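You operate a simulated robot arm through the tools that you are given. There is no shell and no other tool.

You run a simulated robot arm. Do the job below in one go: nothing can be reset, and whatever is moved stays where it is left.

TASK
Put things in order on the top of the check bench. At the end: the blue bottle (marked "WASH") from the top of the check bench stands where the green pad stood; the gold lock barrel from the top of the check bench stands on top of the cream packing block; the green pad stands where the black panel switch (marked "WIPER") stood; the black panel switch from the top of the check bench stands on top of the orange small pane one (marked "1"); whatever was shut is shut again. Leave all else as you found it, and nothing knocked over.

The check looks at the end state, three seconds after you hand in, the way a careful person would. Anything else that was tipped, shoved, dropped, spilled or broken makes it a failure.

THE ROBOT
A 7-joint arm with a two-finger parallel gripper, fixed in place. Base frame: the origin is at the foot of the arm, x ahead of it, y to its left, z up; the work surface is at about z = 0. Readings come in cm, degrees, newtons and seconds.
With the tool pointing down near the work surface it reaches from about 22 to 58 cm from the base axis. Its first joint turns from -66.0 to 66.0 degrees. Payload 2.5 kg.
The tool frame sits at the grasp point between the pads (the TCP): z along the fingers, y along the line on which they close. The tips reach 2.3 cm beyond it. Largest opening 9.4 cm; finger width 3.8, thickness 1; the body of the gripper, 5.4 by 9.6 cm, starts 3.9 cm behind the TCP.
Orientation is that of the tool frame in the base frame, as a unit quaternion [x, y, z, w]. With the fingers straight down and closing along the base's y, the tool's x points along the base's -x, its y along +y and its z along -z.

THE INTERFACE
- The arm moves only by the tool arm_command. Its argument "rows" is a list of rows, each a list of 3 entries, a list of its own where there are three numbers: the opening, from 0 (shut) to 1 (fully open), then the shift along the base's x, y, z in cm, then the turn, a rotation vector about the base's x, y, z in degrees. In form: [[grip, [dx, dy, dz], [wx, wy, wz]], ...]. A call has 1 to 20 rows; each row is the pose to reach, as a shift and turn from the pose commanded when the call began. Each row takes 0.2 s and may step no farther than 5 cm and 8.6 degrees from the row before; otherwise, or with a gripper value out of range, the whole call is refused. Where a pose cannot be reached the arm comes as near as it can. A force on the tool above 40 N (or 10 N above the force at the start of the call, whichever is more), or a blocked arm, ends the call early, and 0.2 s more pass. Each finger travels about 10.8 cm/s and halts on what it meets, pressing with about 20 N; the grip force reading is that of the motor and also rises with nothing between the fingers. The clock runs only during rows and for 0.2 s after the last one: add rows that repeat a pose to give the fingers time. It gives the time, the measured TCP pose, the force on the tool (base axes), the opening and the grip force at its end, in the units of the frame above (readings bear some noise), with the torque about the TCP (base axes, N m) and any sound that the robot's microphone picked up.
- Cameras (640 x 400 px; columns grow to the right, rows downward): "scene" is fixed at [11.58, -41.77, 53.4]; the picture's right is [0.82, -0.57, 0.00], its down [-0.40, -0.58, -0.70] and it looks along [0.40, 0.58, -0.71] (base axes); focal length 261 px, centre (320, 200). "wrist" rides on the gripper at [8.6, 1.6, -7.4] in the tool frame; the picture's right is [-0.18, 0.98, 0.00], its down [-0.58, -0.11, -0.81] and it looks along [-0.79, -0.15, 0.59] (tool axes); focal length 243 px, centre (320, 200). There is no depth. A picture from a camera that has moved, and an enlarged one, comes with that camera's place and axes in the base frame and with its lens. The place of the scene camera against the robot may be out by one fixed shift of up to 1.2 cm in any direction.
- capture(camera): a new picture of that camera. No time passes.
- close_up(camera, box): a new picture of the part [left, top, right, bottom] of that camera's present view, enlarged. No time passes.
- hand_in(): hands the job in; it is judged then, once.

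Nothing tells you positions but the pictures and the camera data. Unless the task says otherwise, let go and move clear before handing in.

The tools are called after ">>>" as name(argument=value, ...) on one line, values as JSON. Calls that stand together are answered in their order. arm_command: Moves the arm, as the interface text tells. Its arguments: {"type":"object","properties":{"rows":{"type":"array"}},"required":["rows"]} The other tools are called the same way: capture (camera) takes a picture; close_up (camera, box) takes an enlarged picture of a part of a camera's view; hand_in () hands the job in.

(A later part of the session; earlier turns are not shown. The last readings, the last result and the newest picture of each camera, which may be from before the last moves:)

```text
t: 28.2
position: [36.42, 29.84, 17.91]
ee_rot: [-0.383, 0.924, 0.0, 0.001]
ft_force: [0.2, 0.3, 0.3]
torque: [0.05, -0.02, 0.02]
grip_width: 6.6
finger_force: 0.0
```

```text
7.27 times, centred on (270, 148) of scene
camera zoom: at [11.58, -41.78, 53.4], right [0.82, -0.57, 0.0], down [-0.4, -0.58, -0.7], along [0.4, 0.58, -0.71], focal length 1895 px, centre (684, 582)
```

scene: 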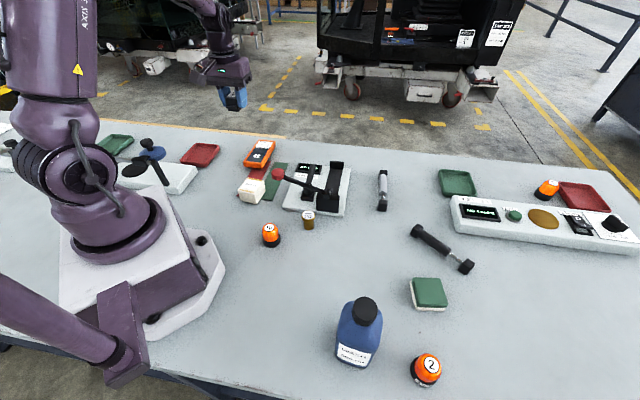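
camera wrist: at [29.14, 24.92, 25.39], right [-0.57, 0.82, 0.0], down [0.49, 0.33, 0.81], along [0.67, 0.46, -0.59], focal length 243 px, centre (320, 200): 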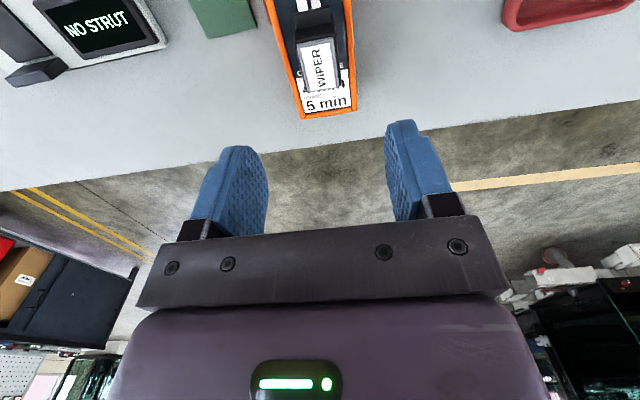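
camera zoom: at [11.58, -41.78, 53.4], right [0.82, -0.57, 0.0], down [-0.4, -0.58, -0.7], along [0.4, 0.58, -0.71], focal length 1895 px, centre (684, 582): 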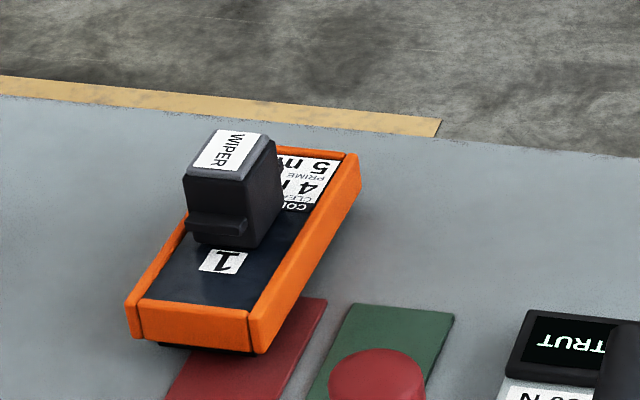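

The switch stands squarely on the pane. Next is the green pad, whose centre I put at (43.8,-34.7) with sides at 54°/-36°. I'll fly back high and stop just short of it.

>>> arm_command(rows=[[0.7, [0, 0, 3], [0, 0, 0]], [0.8, [0, -2, 6], [0, 0, -5]], [0.9, [0.1, -6, 6], [0, 0, -10]], [1, [0.2, -10, 6], [0, 0, -15]], [1, [0.3, -14, 6], [0, 0, -20]], [1, [0.4, -18, 6], [0, 0, -25]], [1, [0.5, -22, 6], [0, 0, -30]], [1, [0.6, -26, 6], [0, 0, -35]], [1, [0.7, -30, 6], [0, 0, -40]], [1, [0.8, -34, 6], [0, 0, -45]], [1, [0.9, -38, 6], [0, 0, -50]], [1, [1.0, -42, 6], [0, 0, -56]], [1, [1.2, -46, 6], [0, 0, -62]], [1, [1.4, -50, 6], [0, 0, -68]], [1, [1.6, -54, 6], [0, 0, -75]], [1, [1.8, -58, 6], [0, 0, -81]], [1, [3, -60, 3], [0, 0, -81]], [1, [5, -62, 0], [0, 0, -81]], [1, [7.45, -64.5, -3], [0, 0, -81]], [1, [7.45, -64.5, -4], [0, 0, -81]]])

>>> capture(camera="wrist")

>>> capture(camera="scene")

```text
t: 32.4
position: [43.72, -34.97, 13.55]
ee_rot: [0.309, 0.951, 0.0, 0.001]
ft_force: [0.3, -0.3, 0.4]
torque: [0.01, -0.02, -0.01]
grip_width: 9.38
finger_force: 0.1
```

```text
taken
camera wrist: at [37.74, -28.39, 21.26], right [0.73, 0.69, 0.0], down [0.41, -0.43, 0.81], along [0.55, -0.59, -0.59], focal length 243 px, centre (320, 200)
```

wrist: 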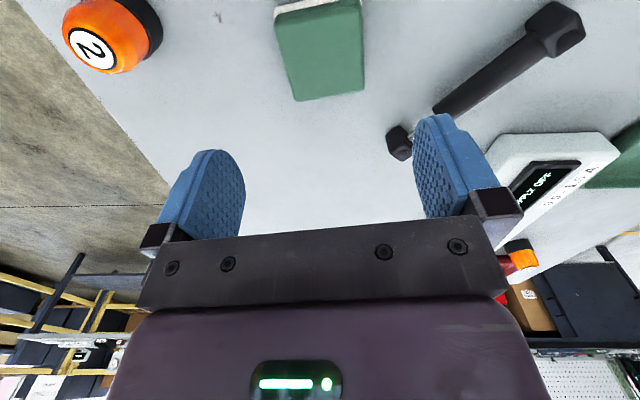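

```text
taken
```

scene: 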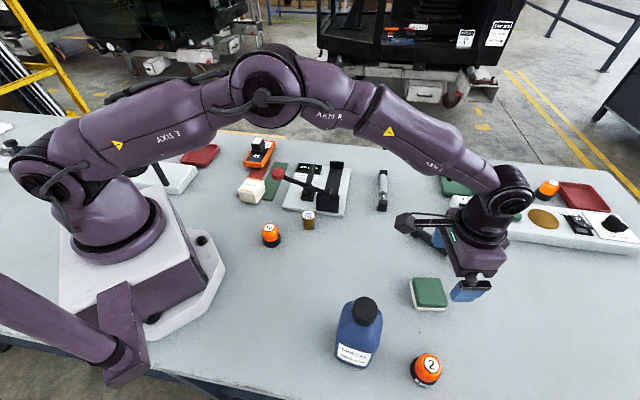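

I'm above the pad. I'll zoom in to refine its centre.

>>> close_up(camera="wrist", box=[250, 0, 390, 110])

>>> close_up(camera="scene", box=[390, 260, 470, 330])

```text
3.64 times, centred on (320, 55) of wrist
camera zoom: at [37.74, -28.39, 21.26], right [0.73, 0.69, 0.0], down [0.41, -0.43, 0.81], along [0.55, -0.59, -0.59], focal length 882 px, centre (320, 727)
```

zoom: 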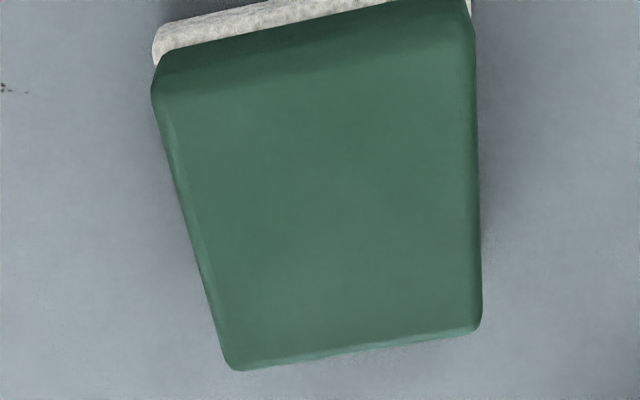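

```text
5.71 times, centred on (430, 295) of scene
camera zoom: at [11.58, -41.78, 53.4], right [0.82, -0.57, 0.0], down [-0.4, -0.58, -0.7], along [0.4, 0.58, -0.71], focal length 1489 px, centre (-309, -343)
```

zoom: 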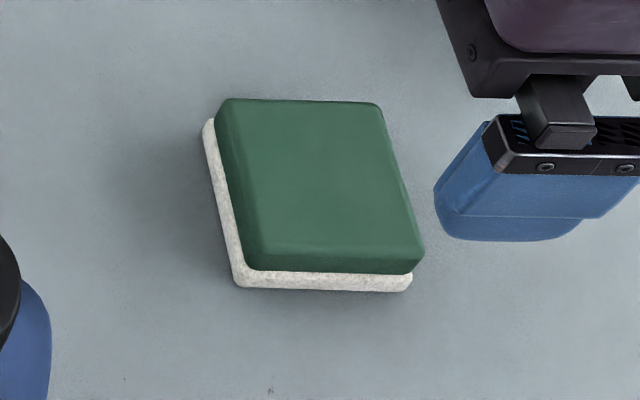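

The pad centre refines to (43.8,-34.5), about 6 cm square. I'll descend around it and close.

>>> arm_command(rows=[[1, [0, 0.25, -4], [0, 0, 0]], [1, [0, 0.25, -7.5], [0, 0, 0]], [1, [0, 0.25, -10], [0, 0, 0]], [1, [0, 0.25, -11.2], [0, 0, 0]], [1, [0, 0.25, -11.2], [0, 0, 0]]])

>>> capture(camera="wrist")

>>> close_up(camera="scene", box=[370, 220, 490, 330])

```text
t: 33.6
position: [43.53, -34.76, 2.53]
ee_rot: [0.309, 0.951, 0.0, 0.001]
ft_force: [-0.1, -0.1, -0.2]
torque: [-0.02, -0.02, 0.0]
grip_width: 9.4
finger_force: 0.2
```

```text
taken
camera wrist: at [37.71, -28.13, 10.1], right [0.73, 0.69, 0.0], down [0.41, -0.43, 0.81], along [0.55, -0.59, -0.59], focal length 243 px, centre (320, 200)
```

wrist: 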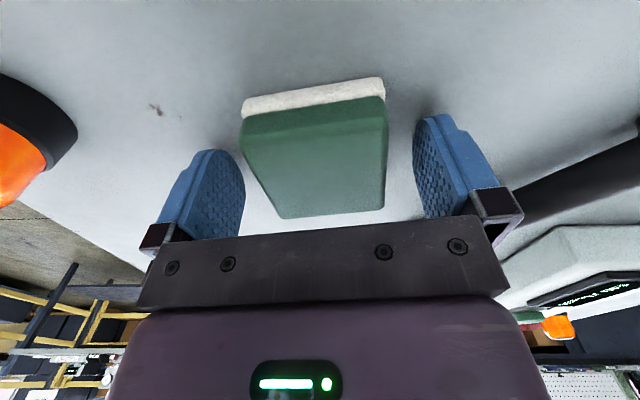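

```text
3.64 times, centred on (430, 275) of scene
camera zoom: at [11.58, -41.77, 53.4], right [0.82, -0.57, 0.0], down [-0.4, -0.58, -0.7], along [0.4, 0.58, -0.71], focal length 948 px, centre (-80, -73)
```

zoom: 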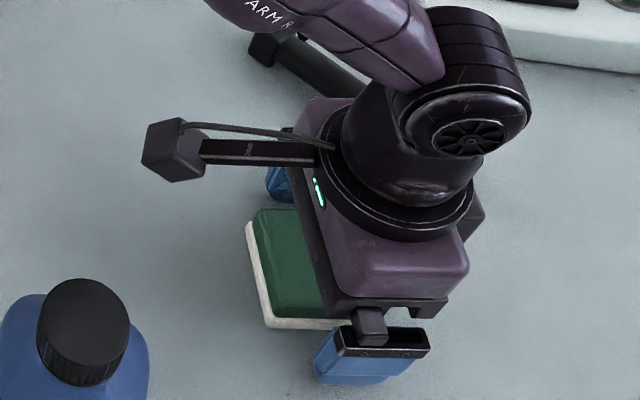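

The pad is between the fingers. I'll close on it.

>>> arm_command(rows=[[0.75, [0, 0, 0], [0, 0, 0]], [0.6, [0, 0, 0], [0, 0, 0]], [0.5, [0, 0, 0], [0, 0, 0]], [0.5, [0, 0, 0], [0, 0, 0]], [0.5, [0, 0, 0], [0, 0, 0]]])

>>> capture(camera="wrist")

```text
t: 34.8
position: [43.65, -34.64, 2.56]
ee_rot: [0.309, 0.951, 0.0, 0.0]
ft_force: [-0.1, -0.3, 0.1]
torque: [0.05, 0.01, 0.01]
grip_width: 5.96
finger_force: 19.7
```

```text
taken
camera wrist: at [37.71, -28.13, 10.12], right [0.73, 0.69, 0.0], down [0.41, -0.43, 0.81], along [0.55, -0.59, -0.59], focal length 243 px, centre (320, 200)
```

wrist: 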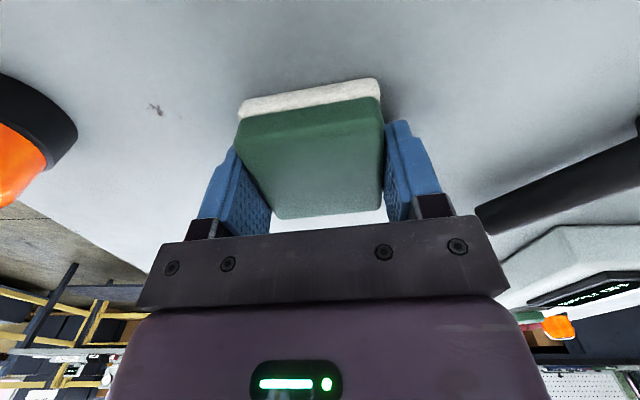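

The pad is held at width 5.96. I'll lift it and carry it to the switch's old spot at (33.6,-21.4), stopping just above the bench.

>>> arm_command(rows=[[0.5, [0, 0, 1.5], [0, 0, 0]], [0.5, [0, 0, 5], [0, 0, 0]], [0.5, [-1, 1.3, 8], [0, 0, 0]], [0.5, [-3.5, 4.5, 8], [0, 0, 0]], [0.5, [-6, 7.7, 8], [0, 0, 0]], [0.5, [-8.5, 11, 8], [0, 0, 0]], [0.5, [-10.28, 13.22, 8], [0, 0, 0]], [0.5, [-10.28, 13.22, 8], [0, 0, 0]], [0.5, [-10.28, 13.22, 4], [0, 0, 0]], [0.5, [-10.28, 13.22, 1.5], [0, 0, 0]], [0.5, [-10.28, 13.22, 0.6], [0, 0, 0]], [0.5, [-10.28, 13.22, 0.6], [0, 0, 0]]])

>>> capture(camera="wrist")

>>> close_up(camera="scene", box=[290, 200, 430, 320])

```text
t: 37.4
position: [33.38, -21.58, 3.19]
ee_rot: [0.309, 0.951, 0.0, 0.0]
ft_force: [-0.1, 0.2, -1.1]
torque: [-0.01, -0.03, 0.0]
grip_width: 5.98
finger_force: 19.7
```

```text
taken
camera wrist: at [27.37, -14.97, 10.75], right [0.73, 0.69, 0.0], down [0.41, -0.43, 0.81], along [0.55, -0.59, -0.59], focal length 243 px, centre (320, 200)
```

wrist: 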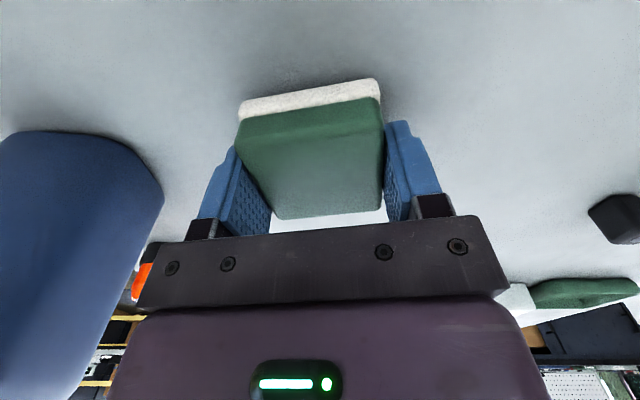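

```text
3.33 times, centred on (360, 260) of scene
camera zoom: at [11.58, -41.78, 53.39], right [0.82, -0.57, 0.0], down [-0.4, -0.58, -0.7], along [0.4, 0.58, -0.71], focal length 868 px, centre (187, 0)
```

zoom: 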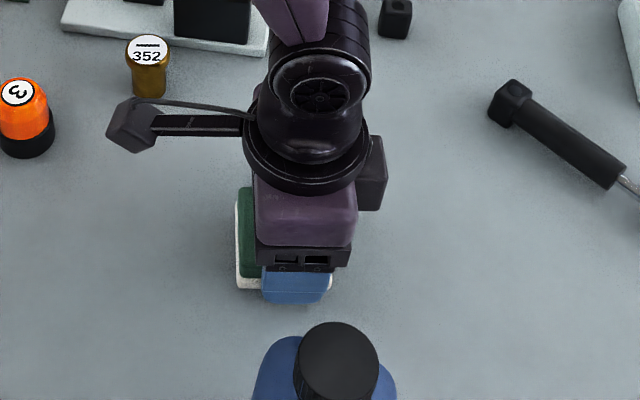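

I'll lower the pad the last bit and check for contact.

>>> arm_command(rows=[[0.5, [0, 0, -0.3], [0, 0, 0]], [0.5, [0, 0, -0.5], [0, 0, 0]], [0.5, [0, 0, -0.58], [0, 0, 0]], [0.5, [0, 0, -0.58], [0, 0, 0]]])

```text
t: 38.4
position: [33.5, -21.43, 2.58]
ee_rot: [0.309, 0.951, 0.0, 0.0]
ft_force: [-0.1, 0.5, -0.6]
torque: [0.02, 0.0, 0.01]
grip_width: 5.96
finger_force: 19.8
```

>>> arm_command(rows=[[0.5, [0, 0, -0.08], [0, 0, 0]], [0.5, [0, 0, -0.08], [0, 0, 0]]])

```text
t: 39.0
position: [33.49, -21.47, 2.56]
ee_rot: [0.309, 0.951, 0.0, 0.0]
ft_force: [-0.4, -1.8, -1.6]
torque: [-0.04, -0.02, -0.01]
grip_width: 5.98
finger_force: 20.3
```

The pad is within a millimetre of the bench. I'll release it and rise.

>>> arm_command(rows=[[0.68, [0, 0, 0], [0, 0, 0]], [0.8, [0, 0, 0], [0, 0, 0]], [0.95, [0, 0, 0], [0, 0, 0]], [1, [0, 0, 0.5], [0, 0, 0]], [1, [0, 0, 3], [0, 0, 0]], [1, [0, 0, 7], [0, 0, 0]], [1, [0, 0, 11.5], [0, 0, 0]], [1, [0, 0, 16], [0, 0, 0]], [1, [0, 0, 20], [0, 0, 0]], [1, [0, 0, 20], [0, 0, 0]]])

>>> capture(camera="wrist")

>>> capture(camera="scene")

```text
t: 41.2
position: [33.43, -21.11, 22.86]
ee_rot: [0.309, 0.951, -0.001, 0.0]
ft_force: [-0.1, 0.4, 0.9]
torque: [-0.06, 0.04, -0.01]
grip_width: 9.41
finger_force: 0.1
```

```text
taken
camera wrist: at [27.49, -14.65, 30.32], right [0.73, 0.69, 0.0], down [0.41, -0.43, 0.81], along [0.55, -0.59, -0.59], focal length 243 px, centre (320, 200)
```

wrist: 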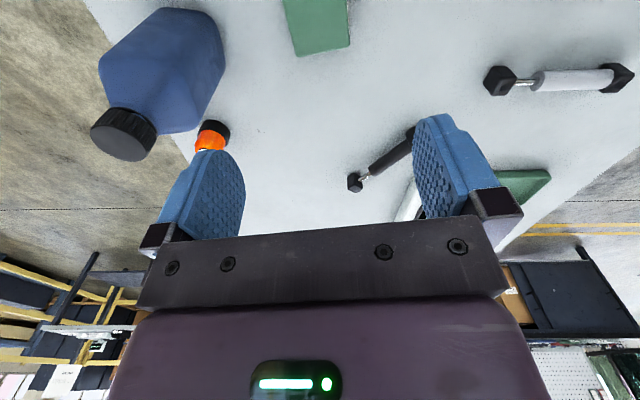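

```text
taken
```

scene: 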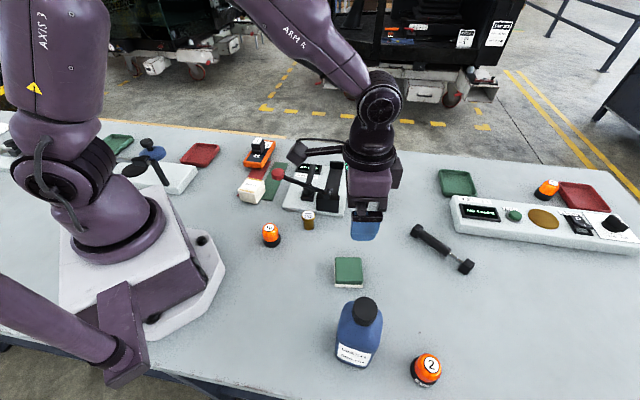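

The pad stands on the switch's old spot. Now the bottle, starting with a closer look at its shape and place.

>>> close_up(camera="wrist", box=[70, 0, 270, 170])

>>> close_up(camera="scene", box=[310, 280, 410, 380])

```text
2.35 times, centred on (170, 85) of wrist
camera zoom: at [27.49, -14.65, 30.32], right [0.73, 0.69, 0.0], down [0.41, -0.43, 0.81], along [0.55, -0.59, -0.59], focal length 571 px, centre (673, 471)
```

zoom: 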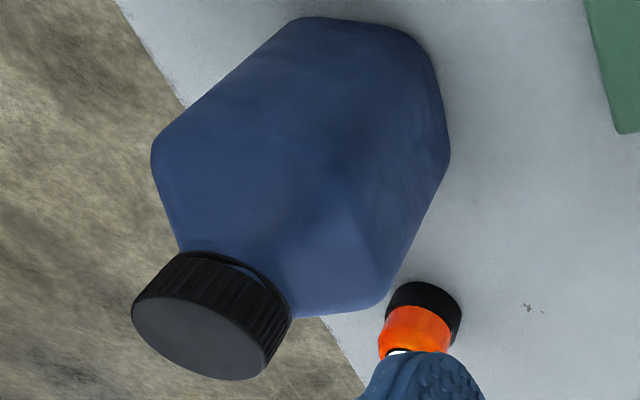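

```text
4.00 times, centred on (360, 330) of scene
camera zoom: at [11.58, -41.77, 53.4], right [0.82, -0.57, 0.0], down [-0.4, -0.58, -0.7], along [0.4, 0.58, -0.71], focal length 1042 px, centre (160, -320)
```

zoom: 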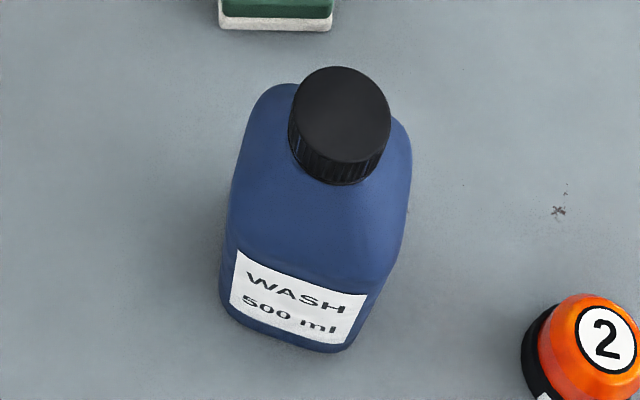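

The cap's top centre triangulates to (24.95,-33.0) at z=16.7. The cap is about 3.5 cm wide and 2 cm high, and the bottle is narrower along 39°. I'll turn to yaw -51° and hover above the cap.

>>> arm_command(rows=[[1, [0, 0, 2], [0, 0, -3]], [1, [-2, -2.8, 3], [0, 0, -6]], [1, [-4.2, -5.8, 3], [0, 0, -9]], [1, [-6.4, -8.8, 3], [0, 0, -12]], [1, [-8.5, -11.8, 3], [0, 0, -15]], [1, [-8.5, -11.8, 3], [0, 0, -15]]])

>>> capture(camera="wrist")

>>> close_up(camera="scene", box=[280, 200, 440, 380])

```text
t: 42.6
position: [25.07, -33.11, 25.69]
ee_rot: [0.431, 0.902, -0.001, 0.0]
ft_force: [0.6, -0.9, 0.3]
torque: [0.01, 0.0, -0.02]
grip_width: 9.39
finger_force: 0.1
```

```text
taken
camera wrist: at [20.91, -25.2, 33.26], right [0.88, 0.48, 0.0], down [0.28, -0.52, 0.81], along [0.38, -0.71, -0.59], focal length 243 px, centre (320, 200)
```

wrist: 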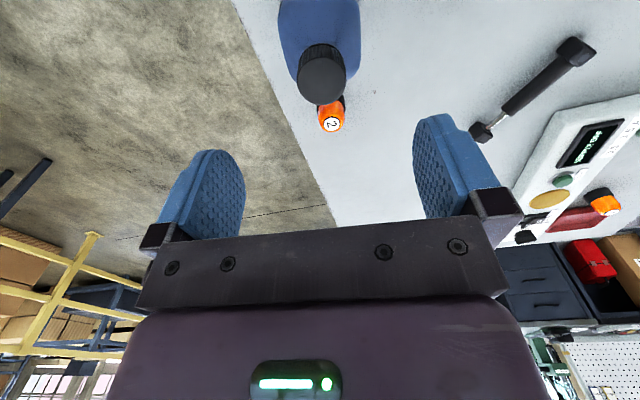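

```text
2.22 times, centred on (360, 290) of scene
camera zoom: at [11.58, -41.78, 53.4], right [0.82, -0.57, 0.0], down [-0.4, -0.58, -0.7], along [0.4, 0.58, -0.71], focal length 579 px, centre (231, 0)
```

zoom: 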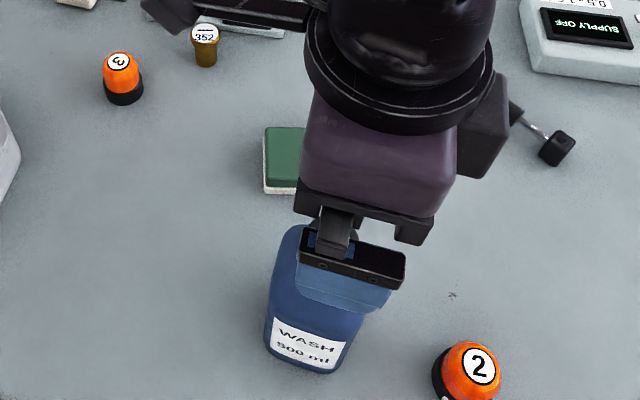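

>>> close_up(camera="wrist", box=[260, 0, 380, 140])

```text
2.86 times, centred on (320, 70) of wrist
camera zoom: at [20.91, -25.2, 33.26], right [0.88, 0.48, 0.0], down [0.28, -0.52, 0.81], along [0.38, -0.71, -0.59], focal length 693 px, centre (320, 571)
```

zoom: 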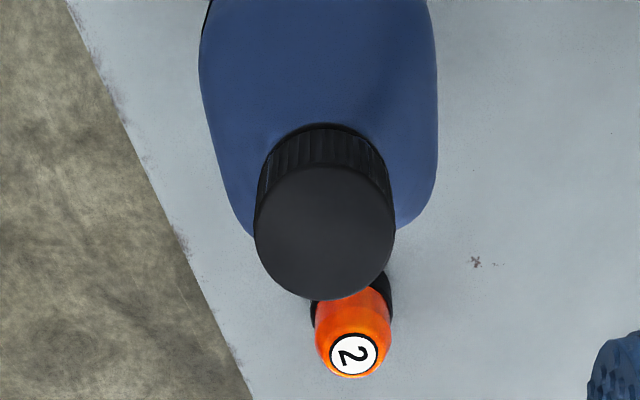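

The cap centre is (25.05,-32.8) with its top near z=16.8, and the tool axis is over it. I'll lower so the tips reach the cap's bottom edge.

>>> arm_command(rows=[[1, [0, 0.12, -3], [0, 0, 0]], [1, [0, 0.12, -6], [0, 0, 0]], [1, [0, 0.12, -8], [0, 0, 0]], [1, [0, 0.12, -8.65], [0, 0, 0]], [1, [0, 0.12, -8.65], [0, 0, 0]]])

>>> capture(camera="wrist")

>>> close_up(camera="scene", box=[300, 240, 420, 380])

```text
t: 43.8
position: [25.01, -33.02, 16.73]
ee_rot: [0.43, 0.903, 0.001, 0.0]
ft_force: [0.1, 1.0, 0.0]
torque: [0.02, -0.03, 0.0]
grip_width: 9.38
finger_force: 0.1
```

```text
taken
camera wrist: at [20.79, -25.14, 24.45], right [0.88, 0.48, 0.0], down [0.28, -0.52, 0.81], along [0.38, -0.71, -0.59], focal length 243 px, centre (320, 200)
```

wrist: 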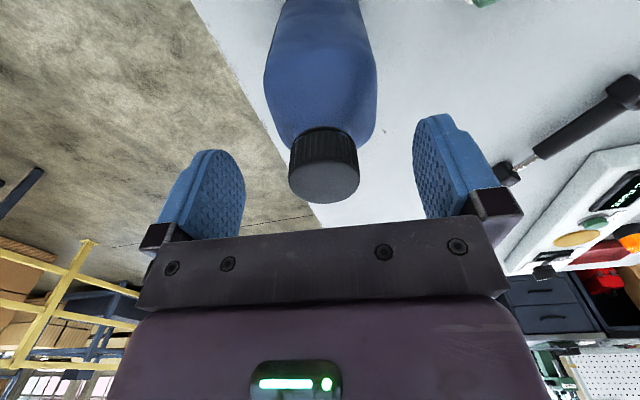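

```text
2.86 times, centred on (360, 310) of scene
camera zoom: at [11.58, -41.78, 53.4], right [0.82, -0.57, 0.0], down [-0.4, -0.58, -0.7], along [0.4, 0.58, -0.71], focal length 744 px, centre (206, -114)
```

zoom: 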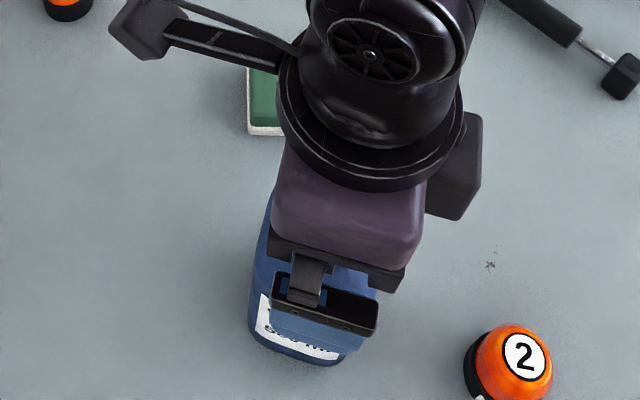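

The cap is centred, with its top at the TCP's height. I'll rise 0.2 cm to keep off the shoulder and close on the cap.

>>> arm_command(rows=[[0.8, [0, 0, 0.2], [0, 0, 0]], [0.5, [0, 0, 0.2], [0, 0, 0]], [0.3, [0, 0, 0.2], [0, 0, 0]], [0.2, [0, 0, 0.2], [0, 0, 0]], [0.2, [0, 0, 0.2], [0, 0, 0]], [0.2, [0, 0, 0.2], [0, 0, 0]]])

>>> capture(camera="wrist")

>>> close_up(camera="scene", box=[300, 240, 420, 380])

```text
t: 45.2
position: [24.92, -33.12, 17.1]
ee_rot: [0.43, 0.903, 0.001, 0.0]
ft_force: [1.1, 1.5, 0.7]
torque: [0.16, -0.17, 0.01]
grip_width: 3.32
finger_force: 19.7
```

```text
taken
camera wrist: at [20.8, -25.12, 24.64], right [0.88, 0.48, 0.0], down [0.28, -0.52, 0.81], along [0.38, -0.71, -0.59], focal length 243 px, centre (320, 200)
```

wrist: 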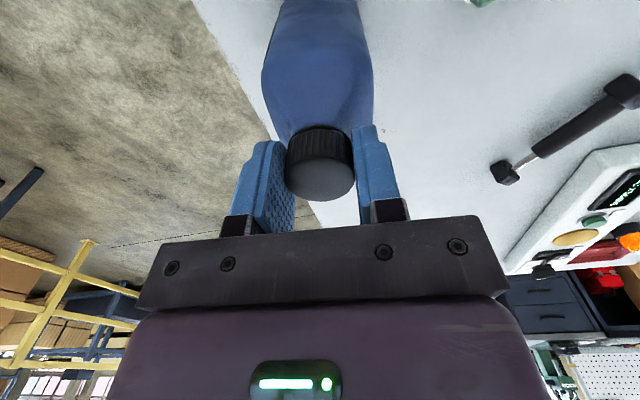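

```text
2.86 times, centred on (360, 310) of scene
camera zoom: at [11.58, -41.77, 53.4], right [0.82, -0.57, 0.0], down [-0.4, -0.58, -0.7], along [0.4, 0.58, -0.71], focal length 744 px, centre (206, -114)
```

zoom: 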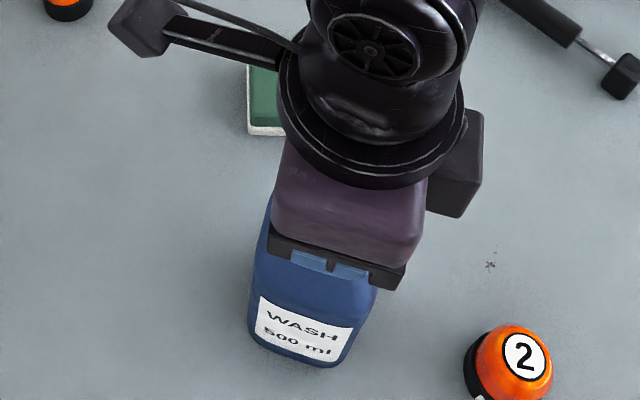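

Gripped at 3.32 cm. I'll lift slowly at first and check that it holds.

>>> arm_command(rows=[[0.2, [0, 0, 0.3], [0, 0, 0]], [0.2, [0, 0, 0.8], [0, 0, 0]], [0.2, [0, 0, 1.5], [0, 0, 0]], [0.2, [0, 0, 1.5], [0, 0, 0]]])

>>> capture(camera="wrist")

>>> close_up(camera="scene", box=[300, 240, 420, 380])

```text
t: 46.2
position: [25.13, -33.01, 18.67]
ee_rot: [0.43, 0.903, 0.001, 0.0]
ft_force: [-0.3, -0.3, -4.9]
torque: [0.0, -0.01, -0.02]
grip_width: 3.36
finger_force: 20.0
```

```text
taken
camera wrist: at [20.83, -25.16, 26.25], right [0.88, 0.48, 0.0], down [0.28, -0.52, 0.81], along [0.38, -0.71, -0.59], focal length 243 px, centre (320, 200)
```

wrist: 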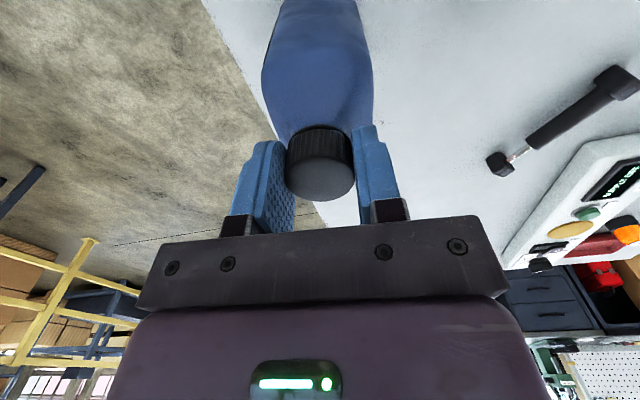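

```text
2.86 times, centred on (360, 310) of scene
camera zoom: at [11.58, -41.78, 53.39], right [0.82, -0.57, 0.0], down [-0.4, -0.58, -0.7], along [0.4, 0.58, -0.71], focal length 744 px, centre (206, -114)
```

zoom: 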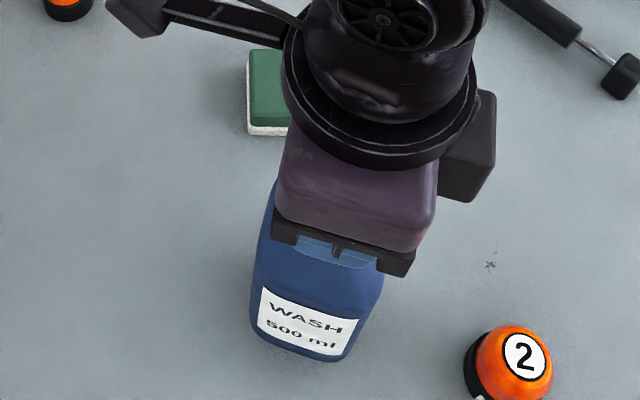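

It holds at about 5 N and hangs straight. I'll carry it slowly at a safe height to above the pad's old spot at (43.8,-34.5).

>>> arm_command(rows=[[0.2, [0, 0, 1.5], [0, 0, 0]], [0.2, [0, 0, 3.5], [0, 0, 0]], [0.2, [0.5, 0, 5.5], [0, 0, 0]], [0.2, [2, -0.1, 6.5], [0, 0, 0]], [0.2, [4, -0.3, 6.5], [0, 0, 0]], [0.2, [6, -0.5, 6.5], [0, 0, 0]], [0.2, [8, -0.65, 6.5], [0, 0, 0]], [0.2, [10, -0.8, 6.5], [0, 0, 0]], [0.2, [12, -1.0, 6.5], [0, 0, 0]], [0.2, [14, -1.1, 6.5], [0, 0, 0]], [0.2, [16, -1.3, 6.5], [0, 0, 0]], [0.2, [17.5, -1.4, 6.5], [0, 0, 0]], [0.2, [18.4, -1.5, 6.5], [0, 0, 0]], [0.2, [18.75, -1.5, 6.5], [0, 0, 0]], [0.2, [18.75, -1.5, 6.5], [0, 0, 0]]])

>>> capture(camera="wrist")

>>> capture(camera="scene")

```text
t: 49.4
position: [43.89, -34.61, 25.15]
ee_rot: [0.43, 0.903, 0.001, 0.0]
ft_force: [-0.4, -1.2, -6.5]
torque: [-0.02, 0.02, -0.01]
grip_width: 3.37
finger_force: 21.0
```

```text
taken
camera wrist: at [39.62, -26.74, 32.7], right [0.88, 0.48, 0.0], down [0.28, -0.52, 0.81], along [0.38, -0.71, -0.59], focal length 243 px, centre (320, 200)
```

wrist: 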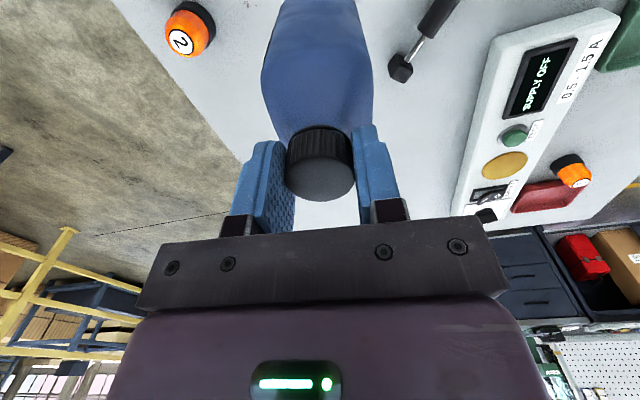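

```text
taken
```

scene: 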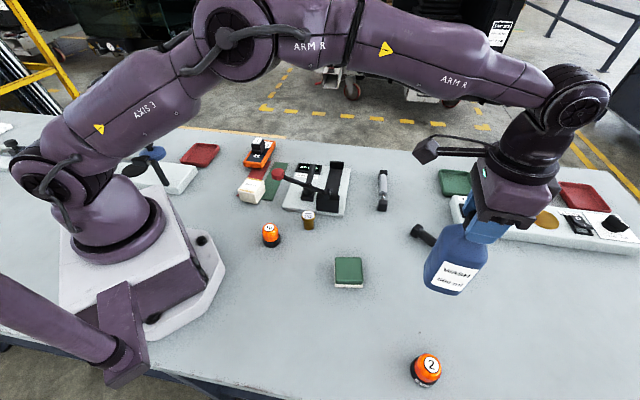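

It hangs straight above the spot. I'll lower it to just above the bench, slowly.

>>> arm_command(rows=[[0.2, [0, 0, -1], [0, 0, 0]], [0.2, [0, 0, -2.5], [0, 0, 0]], [0.2, [0, 0, -4], [0, 0, 0]], [0.2, [0, 0, -5.5], [0, 0, 0]], [0.2, [0, 0, -6.7], [0, 0, 0]], [0.2, [0, 0, -7.4], [0, 0, 0]], [0.2, [0, 0, -7.7], [0, 0, 0]], [0.2, [0, 0, -7.7], [0, 0, 0]]])

>>> close_up(camera="scene", box=[390, 180, 530, 340])

>>> capture(camera="wrist")

```text
t: 51.2
position: [43.85, -34.56, 17.43]
ee_rot: [0.431, 0.903, 0.0, 0.0]
ft_force: [-0.2, 0.3, -5.0]
torque: [0.02, 0.02, 0.01]
grip_width: 3.31
finger_force: 19.5
```

```text
2.50 times, centred on (460, 260) of scene
camera zoom: at [11.58, -41.78, 53.39], right [0.82, -0.57, 0.0], down [-0.41, -0.58, -0.7], along [0.4, 0.58, -0.71], focal length 651 px, centre (-30, 50)
```

zoom: 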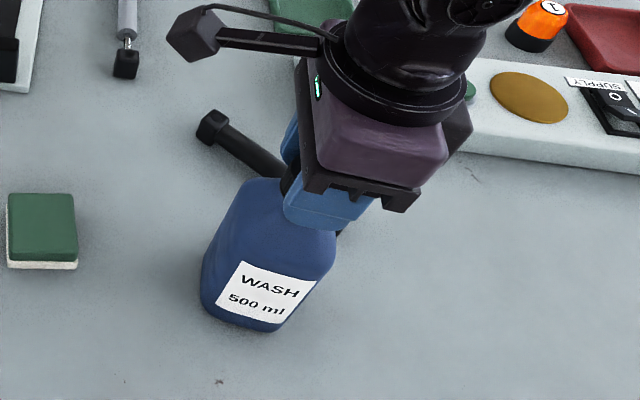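

```text
taken
camera wrist: at [39.53, -26.62, 24.97], right [0.88, 0.48, 0.0], down [0.28, -0.52, 0.81], along [0.38, -0.71, -0.59], focal length 243 px, centre (320, 200)
```

wrist: 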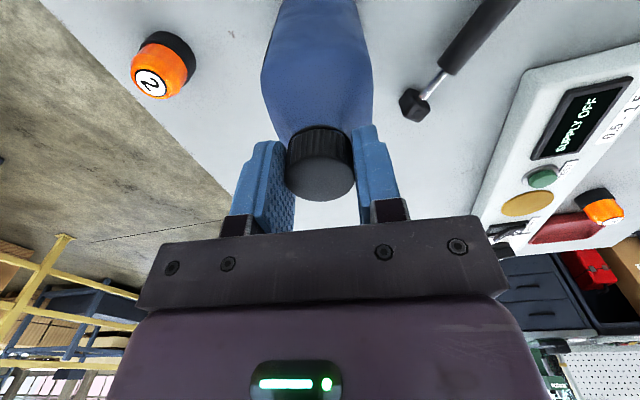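

>>> arm_command(rows=[[0.2, [0, 0, -0.15], [0, 0, 0]], [0.2, [0, 0, -0.25], [0, 0, 0]], [0.2, [0, 0, -0.25], [0, 0, 0]]])

```text
t: 52.0
position: [43.67, -34.46, 17.15]
ee_rot: [0.431, 0.902, 0.0, 0.0]
ft_force: [0.3, -0.4, -5.0]
torque: [0.0, -0.04, 0.03]
grip_width: 3.35
finger_force: 20.0
```

>>> arm_command(rows=[[0.2, [0, 0, -0.05], [0, 0, 0]], [0.2, [0, 0, -0.1], [0, 0, 0]], [0.2, [0, 0, -0.1], [0, 0, 0]]])

```text
t: 52.8
position: [43.64, -34.49, 17.06]
ee_rot: [0.43, 0.903, 0.0, -0.001]
ft_force: [0.0, 0.7, -4.5]
torque: [0.0, 0.02, -0.05]
grip_width: 3.34
finger_force: 20.1
```

>>> arm_command(rows=[[0.2, [0, 0, -0.05], [0, 0, 0]], [0.2, [0, 0, -0.1], [0, 0, 0]], [0.2, [0, 0, -0.1], [0, 0, 0]]])

```text
t: 53.6
position: [43.77, -34.54, 17.07]
ee_rot: [0.43, 0.903, -0.001, 0.0]
ft_force: [-1.5, 3.1, 3.6]
torque: [0.3, 0.27, -0.04]
grip_width: 3.31
finger_force: 19.8
```

The bottle is on the bench and bearing load. I'll open gently and rise straight up.

>>> arm_command(rows=[[0.36, [0, 0, 0.05], [0, 0, 0]], [0.42, [0, 0, 0.05], [0, 0, 0]], [0.5, [0, 0, 0.05], [0, 0, 0]], [0.7, [0, 0, 0.05], [0, 0, 0]], [0.95, [0, 0, 0.05], [0, 0, 0]], [0.95, [0, 0, 1], [0, 0, 0]], [0.95, [0, 0, 3], [0, 0, 0]], [0.95, [0, 0, 6], [0, 0, 0]], [0.95, [0, 0, 9], [0, 0, 0]], [0.95, [0, 0, 9], [0, 0, 0]]])

>>> capture(camera="scene")

>>> capture(camera="wrist")

```text
t: 55.8
position: [43.69, -34.61, 26.08]
ee_rot: [0.429, 0.903, 0.0, 0.001]
ft_force: [-1.0, 0.1, 0.9]
torque: [0.01, -0.01, 0.0]
grip_width: 8.96
finger_force: 0.0
```

```text
taken
```

scene: 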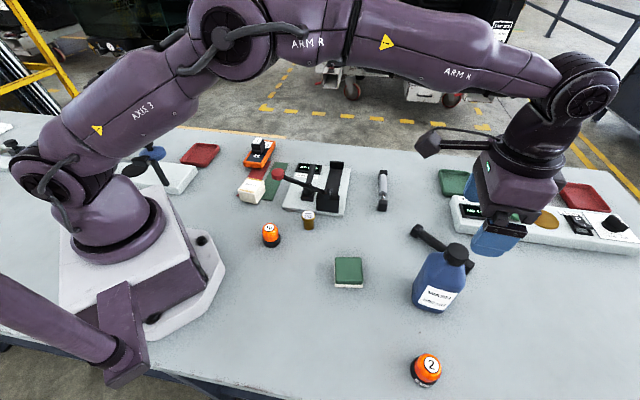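

```text
taken
camera wrist: at [39.61, -26.73, 33.7], right [0.88, 0.48, 0.0], down [0.28, -0.52, 0.81], along [0.38, -0.71, -0.59], focal length 243 px, centre (320, 200)
```

wrist: 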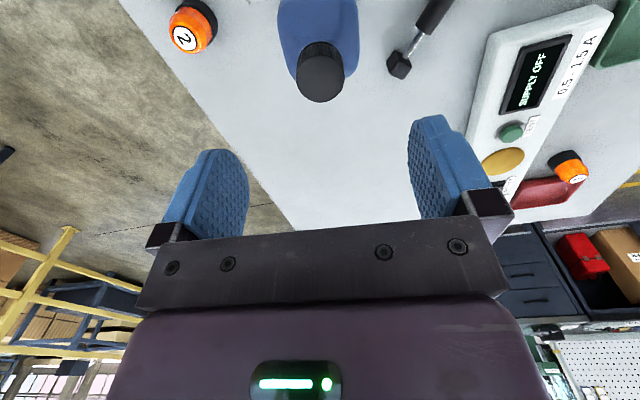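

The bottle stands upright where the pad was. Next is the lock barrel at about (33.4,-4.4). I'll go over it with yaw +35° so the gripper stays clear of the lever.

>>> arm_command(rows=[[0.95, [-0.5, 2, 0], [0, 0, 7]], [0.95, [-1.5, 5, 0], [0, 0, 14]], [0.95, [-2.5, 8, 0], [0, 0, 21]], [0.95, [-3.5, 11, 0], [0, 0, 28]], [0.95, [-4.5, 14, 0], [0, 0, 35]], [0.95, [-5.5, 17, 0], [0, 0, 43]], [0.95, [-6.5, 20, 0], [0, 0, 51]], [0.95, [-7.5, 23, 0], [0, 0, 59]], [0.95, [-8.5, 26, 0], [0, 0, 67]], [0.95, [-9.5, 28.5, 0], [0, 0, 75]], [0.95, [-10.3, 30.2, 0], [0, 0, 82]], [0.95, [-10.3, 30.2, -4], [0, 0, 86]], [0.95, [-10.3, 30.2, -8], [0, 0, 86]], [0.95, [-10.3, 30.2, -8], [0, 0, 86]]])

>>> capture(camera="wrist")

>>> capture(camera="scene")

```text
t: 58.8
position: [33.72, -4.27, 17.98]
ee_rot: [-0.302, 0.953, 0.0, 0.0]
ft_force: [-0.4, -0.2, 0.9]
torque: [0.0, 0.02, 0.0]
grip_width: 8.9
finger_force: 0.1
```

```text
taken
camera wrist: at [25.68, -7.76, 25.56], right [-0.41, 0.91, 0.0], down [0.54, 0.25, 0.81], along [0.73, 0.33, -0.59], focal length 243 px, centre (320, 200)
```

wrist: 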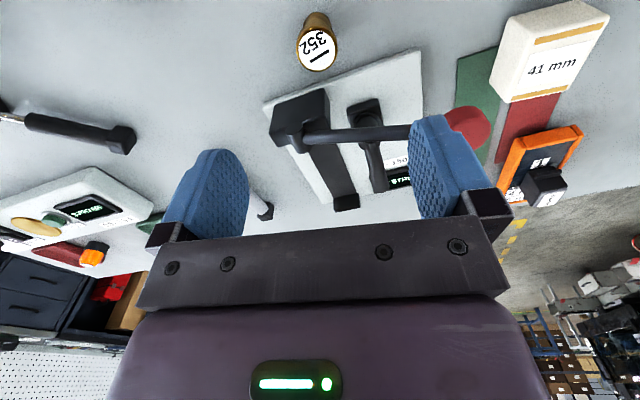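

```text
taken
```

scene: 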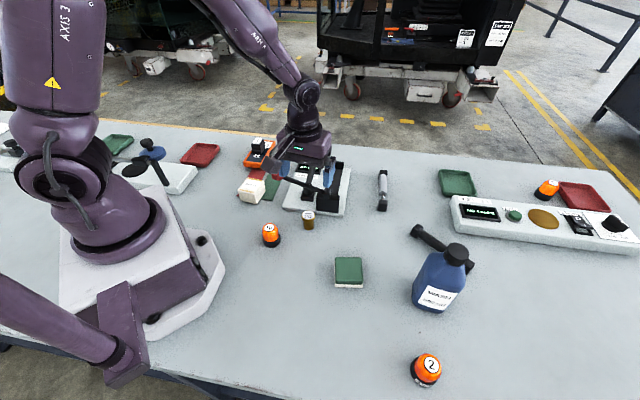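

>>> close_up(camera="wrist", box=[250, 0, 450, 130])

>>> close_up(camera="wrist", box=[440, 0, 640, 150])

>>> close_up(camera="scene", box=[230, 120, 380, 250])

```text
3.08 times, centred on (350, 65) of wrist
camera zoom: at [25.68, -7.76, 25.56], right [-0.41, 0.91, 0.0], down [0.54, 0.25, 0.81], along [0.73, 0.33, -0.59], focal length 746 px, centre (228, 615)
```

zoom: 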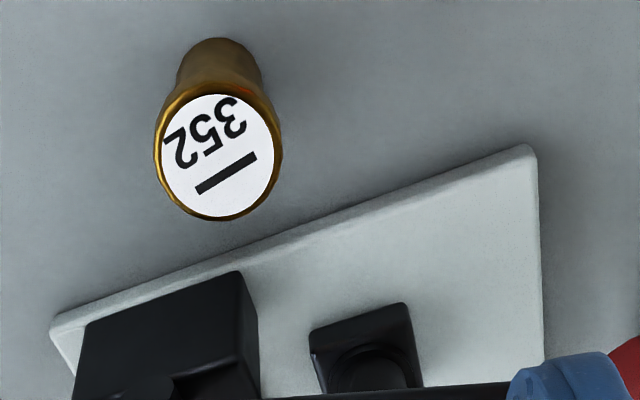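

```text
2.67 times, centred on (540, 75) of wrist
camera zoom: at [25.68, -7.76, 25.56], right [-0.41, 0.91, 0.0], down [0.54, 0.25, 0.81], along [0.73, 0.33, -0.59], focal length 647 px, centre (-267, 533)
```

zoom: 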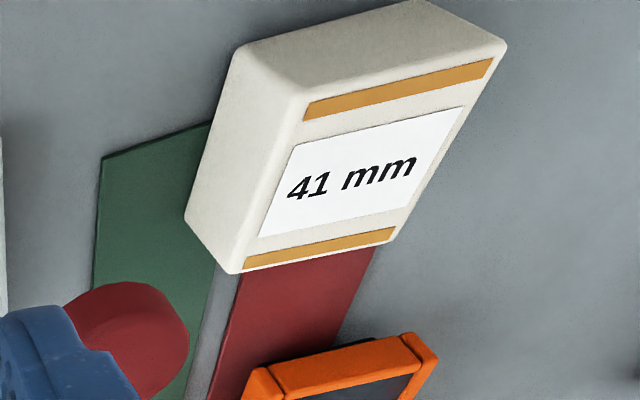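

```text
3.08 times, centred on (305, 185) of scene
camera zoom: at [11.58, -41.77, 53.4], right [0.82, -0.57, 0.0], down [-0.4, -0.58, -0.7], along [0.4, 0.58, -0.71], focal length 802 px, centre (366, 246)
```

zoom: 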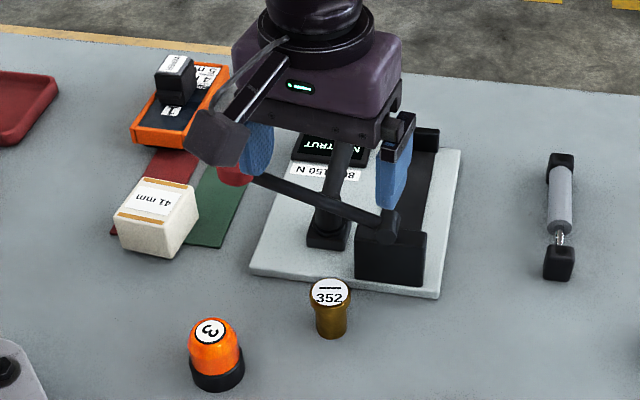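

The barrel centre is (33.53,-4.45), its head 3.3 cm wide, and the cream block's top centre is about (26.45,14.0). I'll narrow the opening and descend partway, then check clearances.

>>> arm_command(rows=[[0.75, [-0.09, -0.2, -3], [0, 0, 0]], [0.65, [-0.09, -0.2, -6], [0, 0, 0]], [0.65, [-0.09, -0.2, -9], [0, 0, 0]], [0.65, [-0.09, -0.2, -9], [0, 0, 0]]])

>>> capture(camera="wrist")

>>> close_up(camera="scene", box=[230, 120, 380, 250])

```text
t: 59.8
position: [33.41, -4.53, 8.95]
ee_rot: [-0.3, 0.954, 0.0, 0.0]
ft_force: [0.0, 0.0, -0.4]
torque: [-0.03, 0.02, 0.0]
grip_width: 6.11
finger_force: 0.1
```

```text
taken
camera wrist: at [25.45, -7.99, 16.61], right [-0.41, 0.91, 0.0], down [0.54, 0.24, 0.81], along [0.73, 0.33, -0.59], focal length 243 px, centre (320, 200)
```

wrist: 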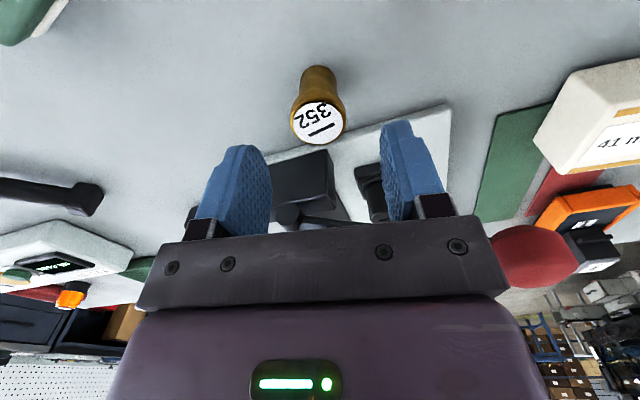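

```text
3.08 times, centred on (305, 185) of scene
camera zoom: at [11.58, -41.77, 53.4], right [0.82, -0.57, 0.0], down [-0.4, -0.58, -0.7], along [0.4, 0.58, -0.71], focal length 802 px, centre (366, 246)
```

zoom: 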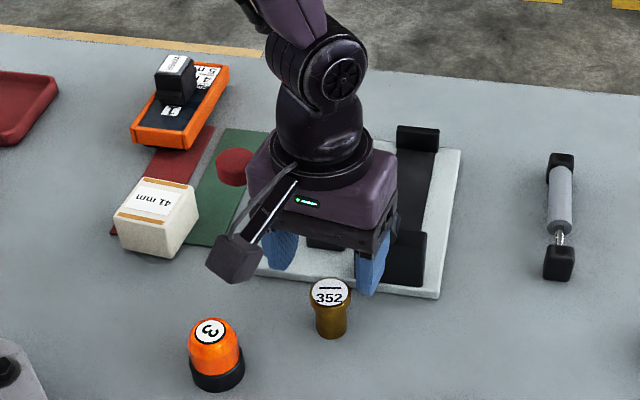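

Clearances look fine: the knob is off the side by over 2 cm and the lever is behind. I'll descend to grip height and close on the barrel's head.

>>> arm_command(rows=[[0.65, [0.05, 0, -1.5], [0, 0, 0]], [0.65, [0.05, 0, -3], [0, 0, 0]], [0.65, [0.05, 0, -4.5], [0, 0, 0]], [0.65, [0.05, 0, -5.4], [0, 0, 0]], [0.65, [0.05, 0, -5.4], [0, 0, 0]]])

>>> capture(camera="wrist")

>>> close_up(camera="scene", box=[230, 120, 380, 250])

```text
t: 61.0
position: [33.52, -4.59, 3.4]
ee_rot: [-0.302, 0.953, 0.001, 0.0]
ft_force: [-4.1, -1.1, 3.6]
torque: [0.16, -0.26, 0.12]
grip_width: 6.12
finger_force: 0.1
```

```text
taken
camera wrist: at [25.5, -8.04, 11.12], right [-0.41, 0.91, 0.0], down [0.54, 0.24, 0.81], along [0.73, 0.33, -0.59], focal length 243 px, centre (320, 200)
```

wrist: 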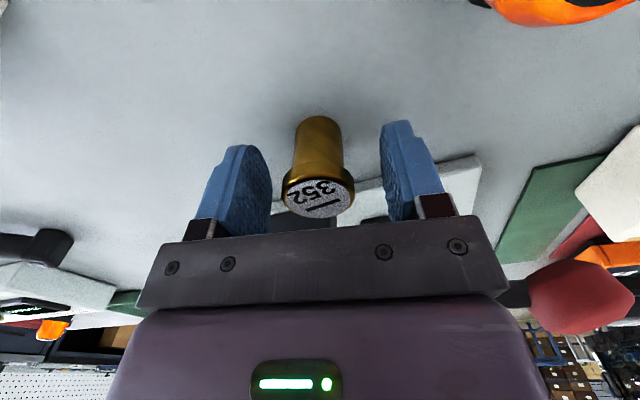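

```text
3.08 times, centred on (305, 185) of scene
camera zoom: at [11.58, -41.77, 53.4], right [0.82, -0.57, 0.0], down [-0.4, -0.58, -0.7], along [0.4, 0.58, -0.71], focal length 802 px, centre (366, 246)
```

zoom: 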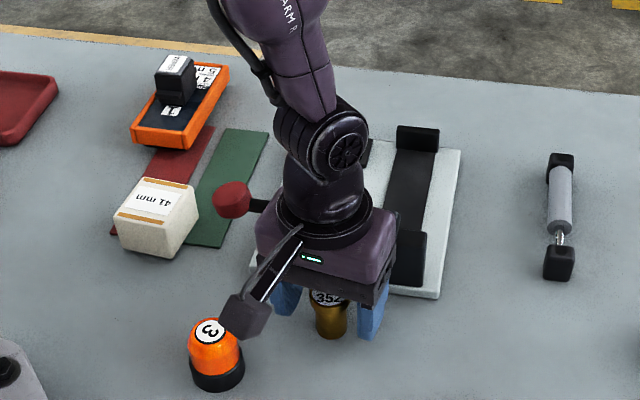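

The tool reads a side force, and the lever's knob sits lower in the scene view than before: the fitting behind the gripper has pressed the lever down. I'll finish gripping the barrel, lift straight up, and see whether the lever comes back.

>>> arm_command(rows=[[0.45, [0, 0, 0], [0, 0, 0]], [0.25, [0, 0, 0], [0, 0, 0]], [0.2, [0, 0, 0], [0, 0, 0]], [0.2, [0, 0, 0], [0, 0, 0]], [0.2, [0, 0, 0], [0, 0, 0]]])

>>> capture(camera="wrist")

>>> close_up(camera="scene", box=[230, 120, 380, 250])

```text
t: 62.2
position: [33.54, -4.55, 3.66]
ee_rot: [-0.301, 0.954, 0.0, 0.0]
ft_force: [-1.0, -1.8, 1.6]
torque: [0.15, -0.15, 0.01]
grip_width: 3.19
finger_force: 19.8
```

```text
taken
camera wrist: at [25.53, -8.05, 11.14], right [-0.41, 0.91, 0.0], down [0.54, 0.24, 0.81], along [0.73, 0.33, -0.59], focal length 243 px, centre (320, 200)
```

wrist: 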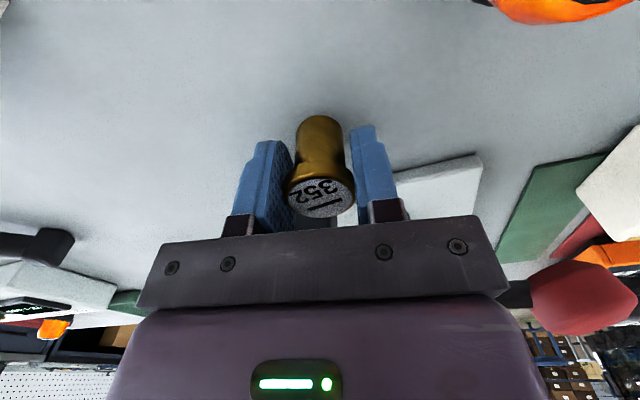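

```text
3.08 times, centred on (305, 185) of scene
camera zoom: at [11.58, -41.77, 53.4], right [0.82, -0.57, 0.0], down [-0.4, -0.58, -0.7], along [0.4, 0.58, -0.71], focal length 802 px, centre (366, 246)
```

zoom: 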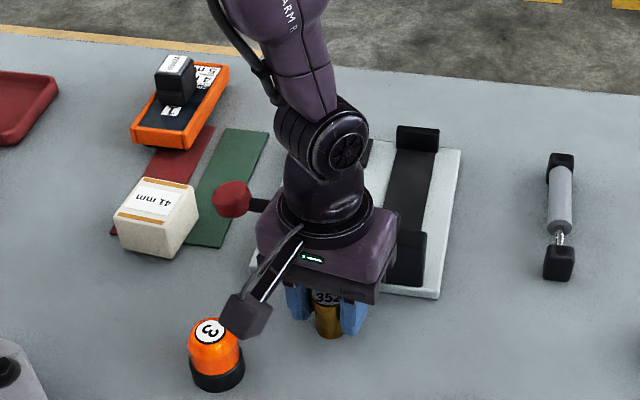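

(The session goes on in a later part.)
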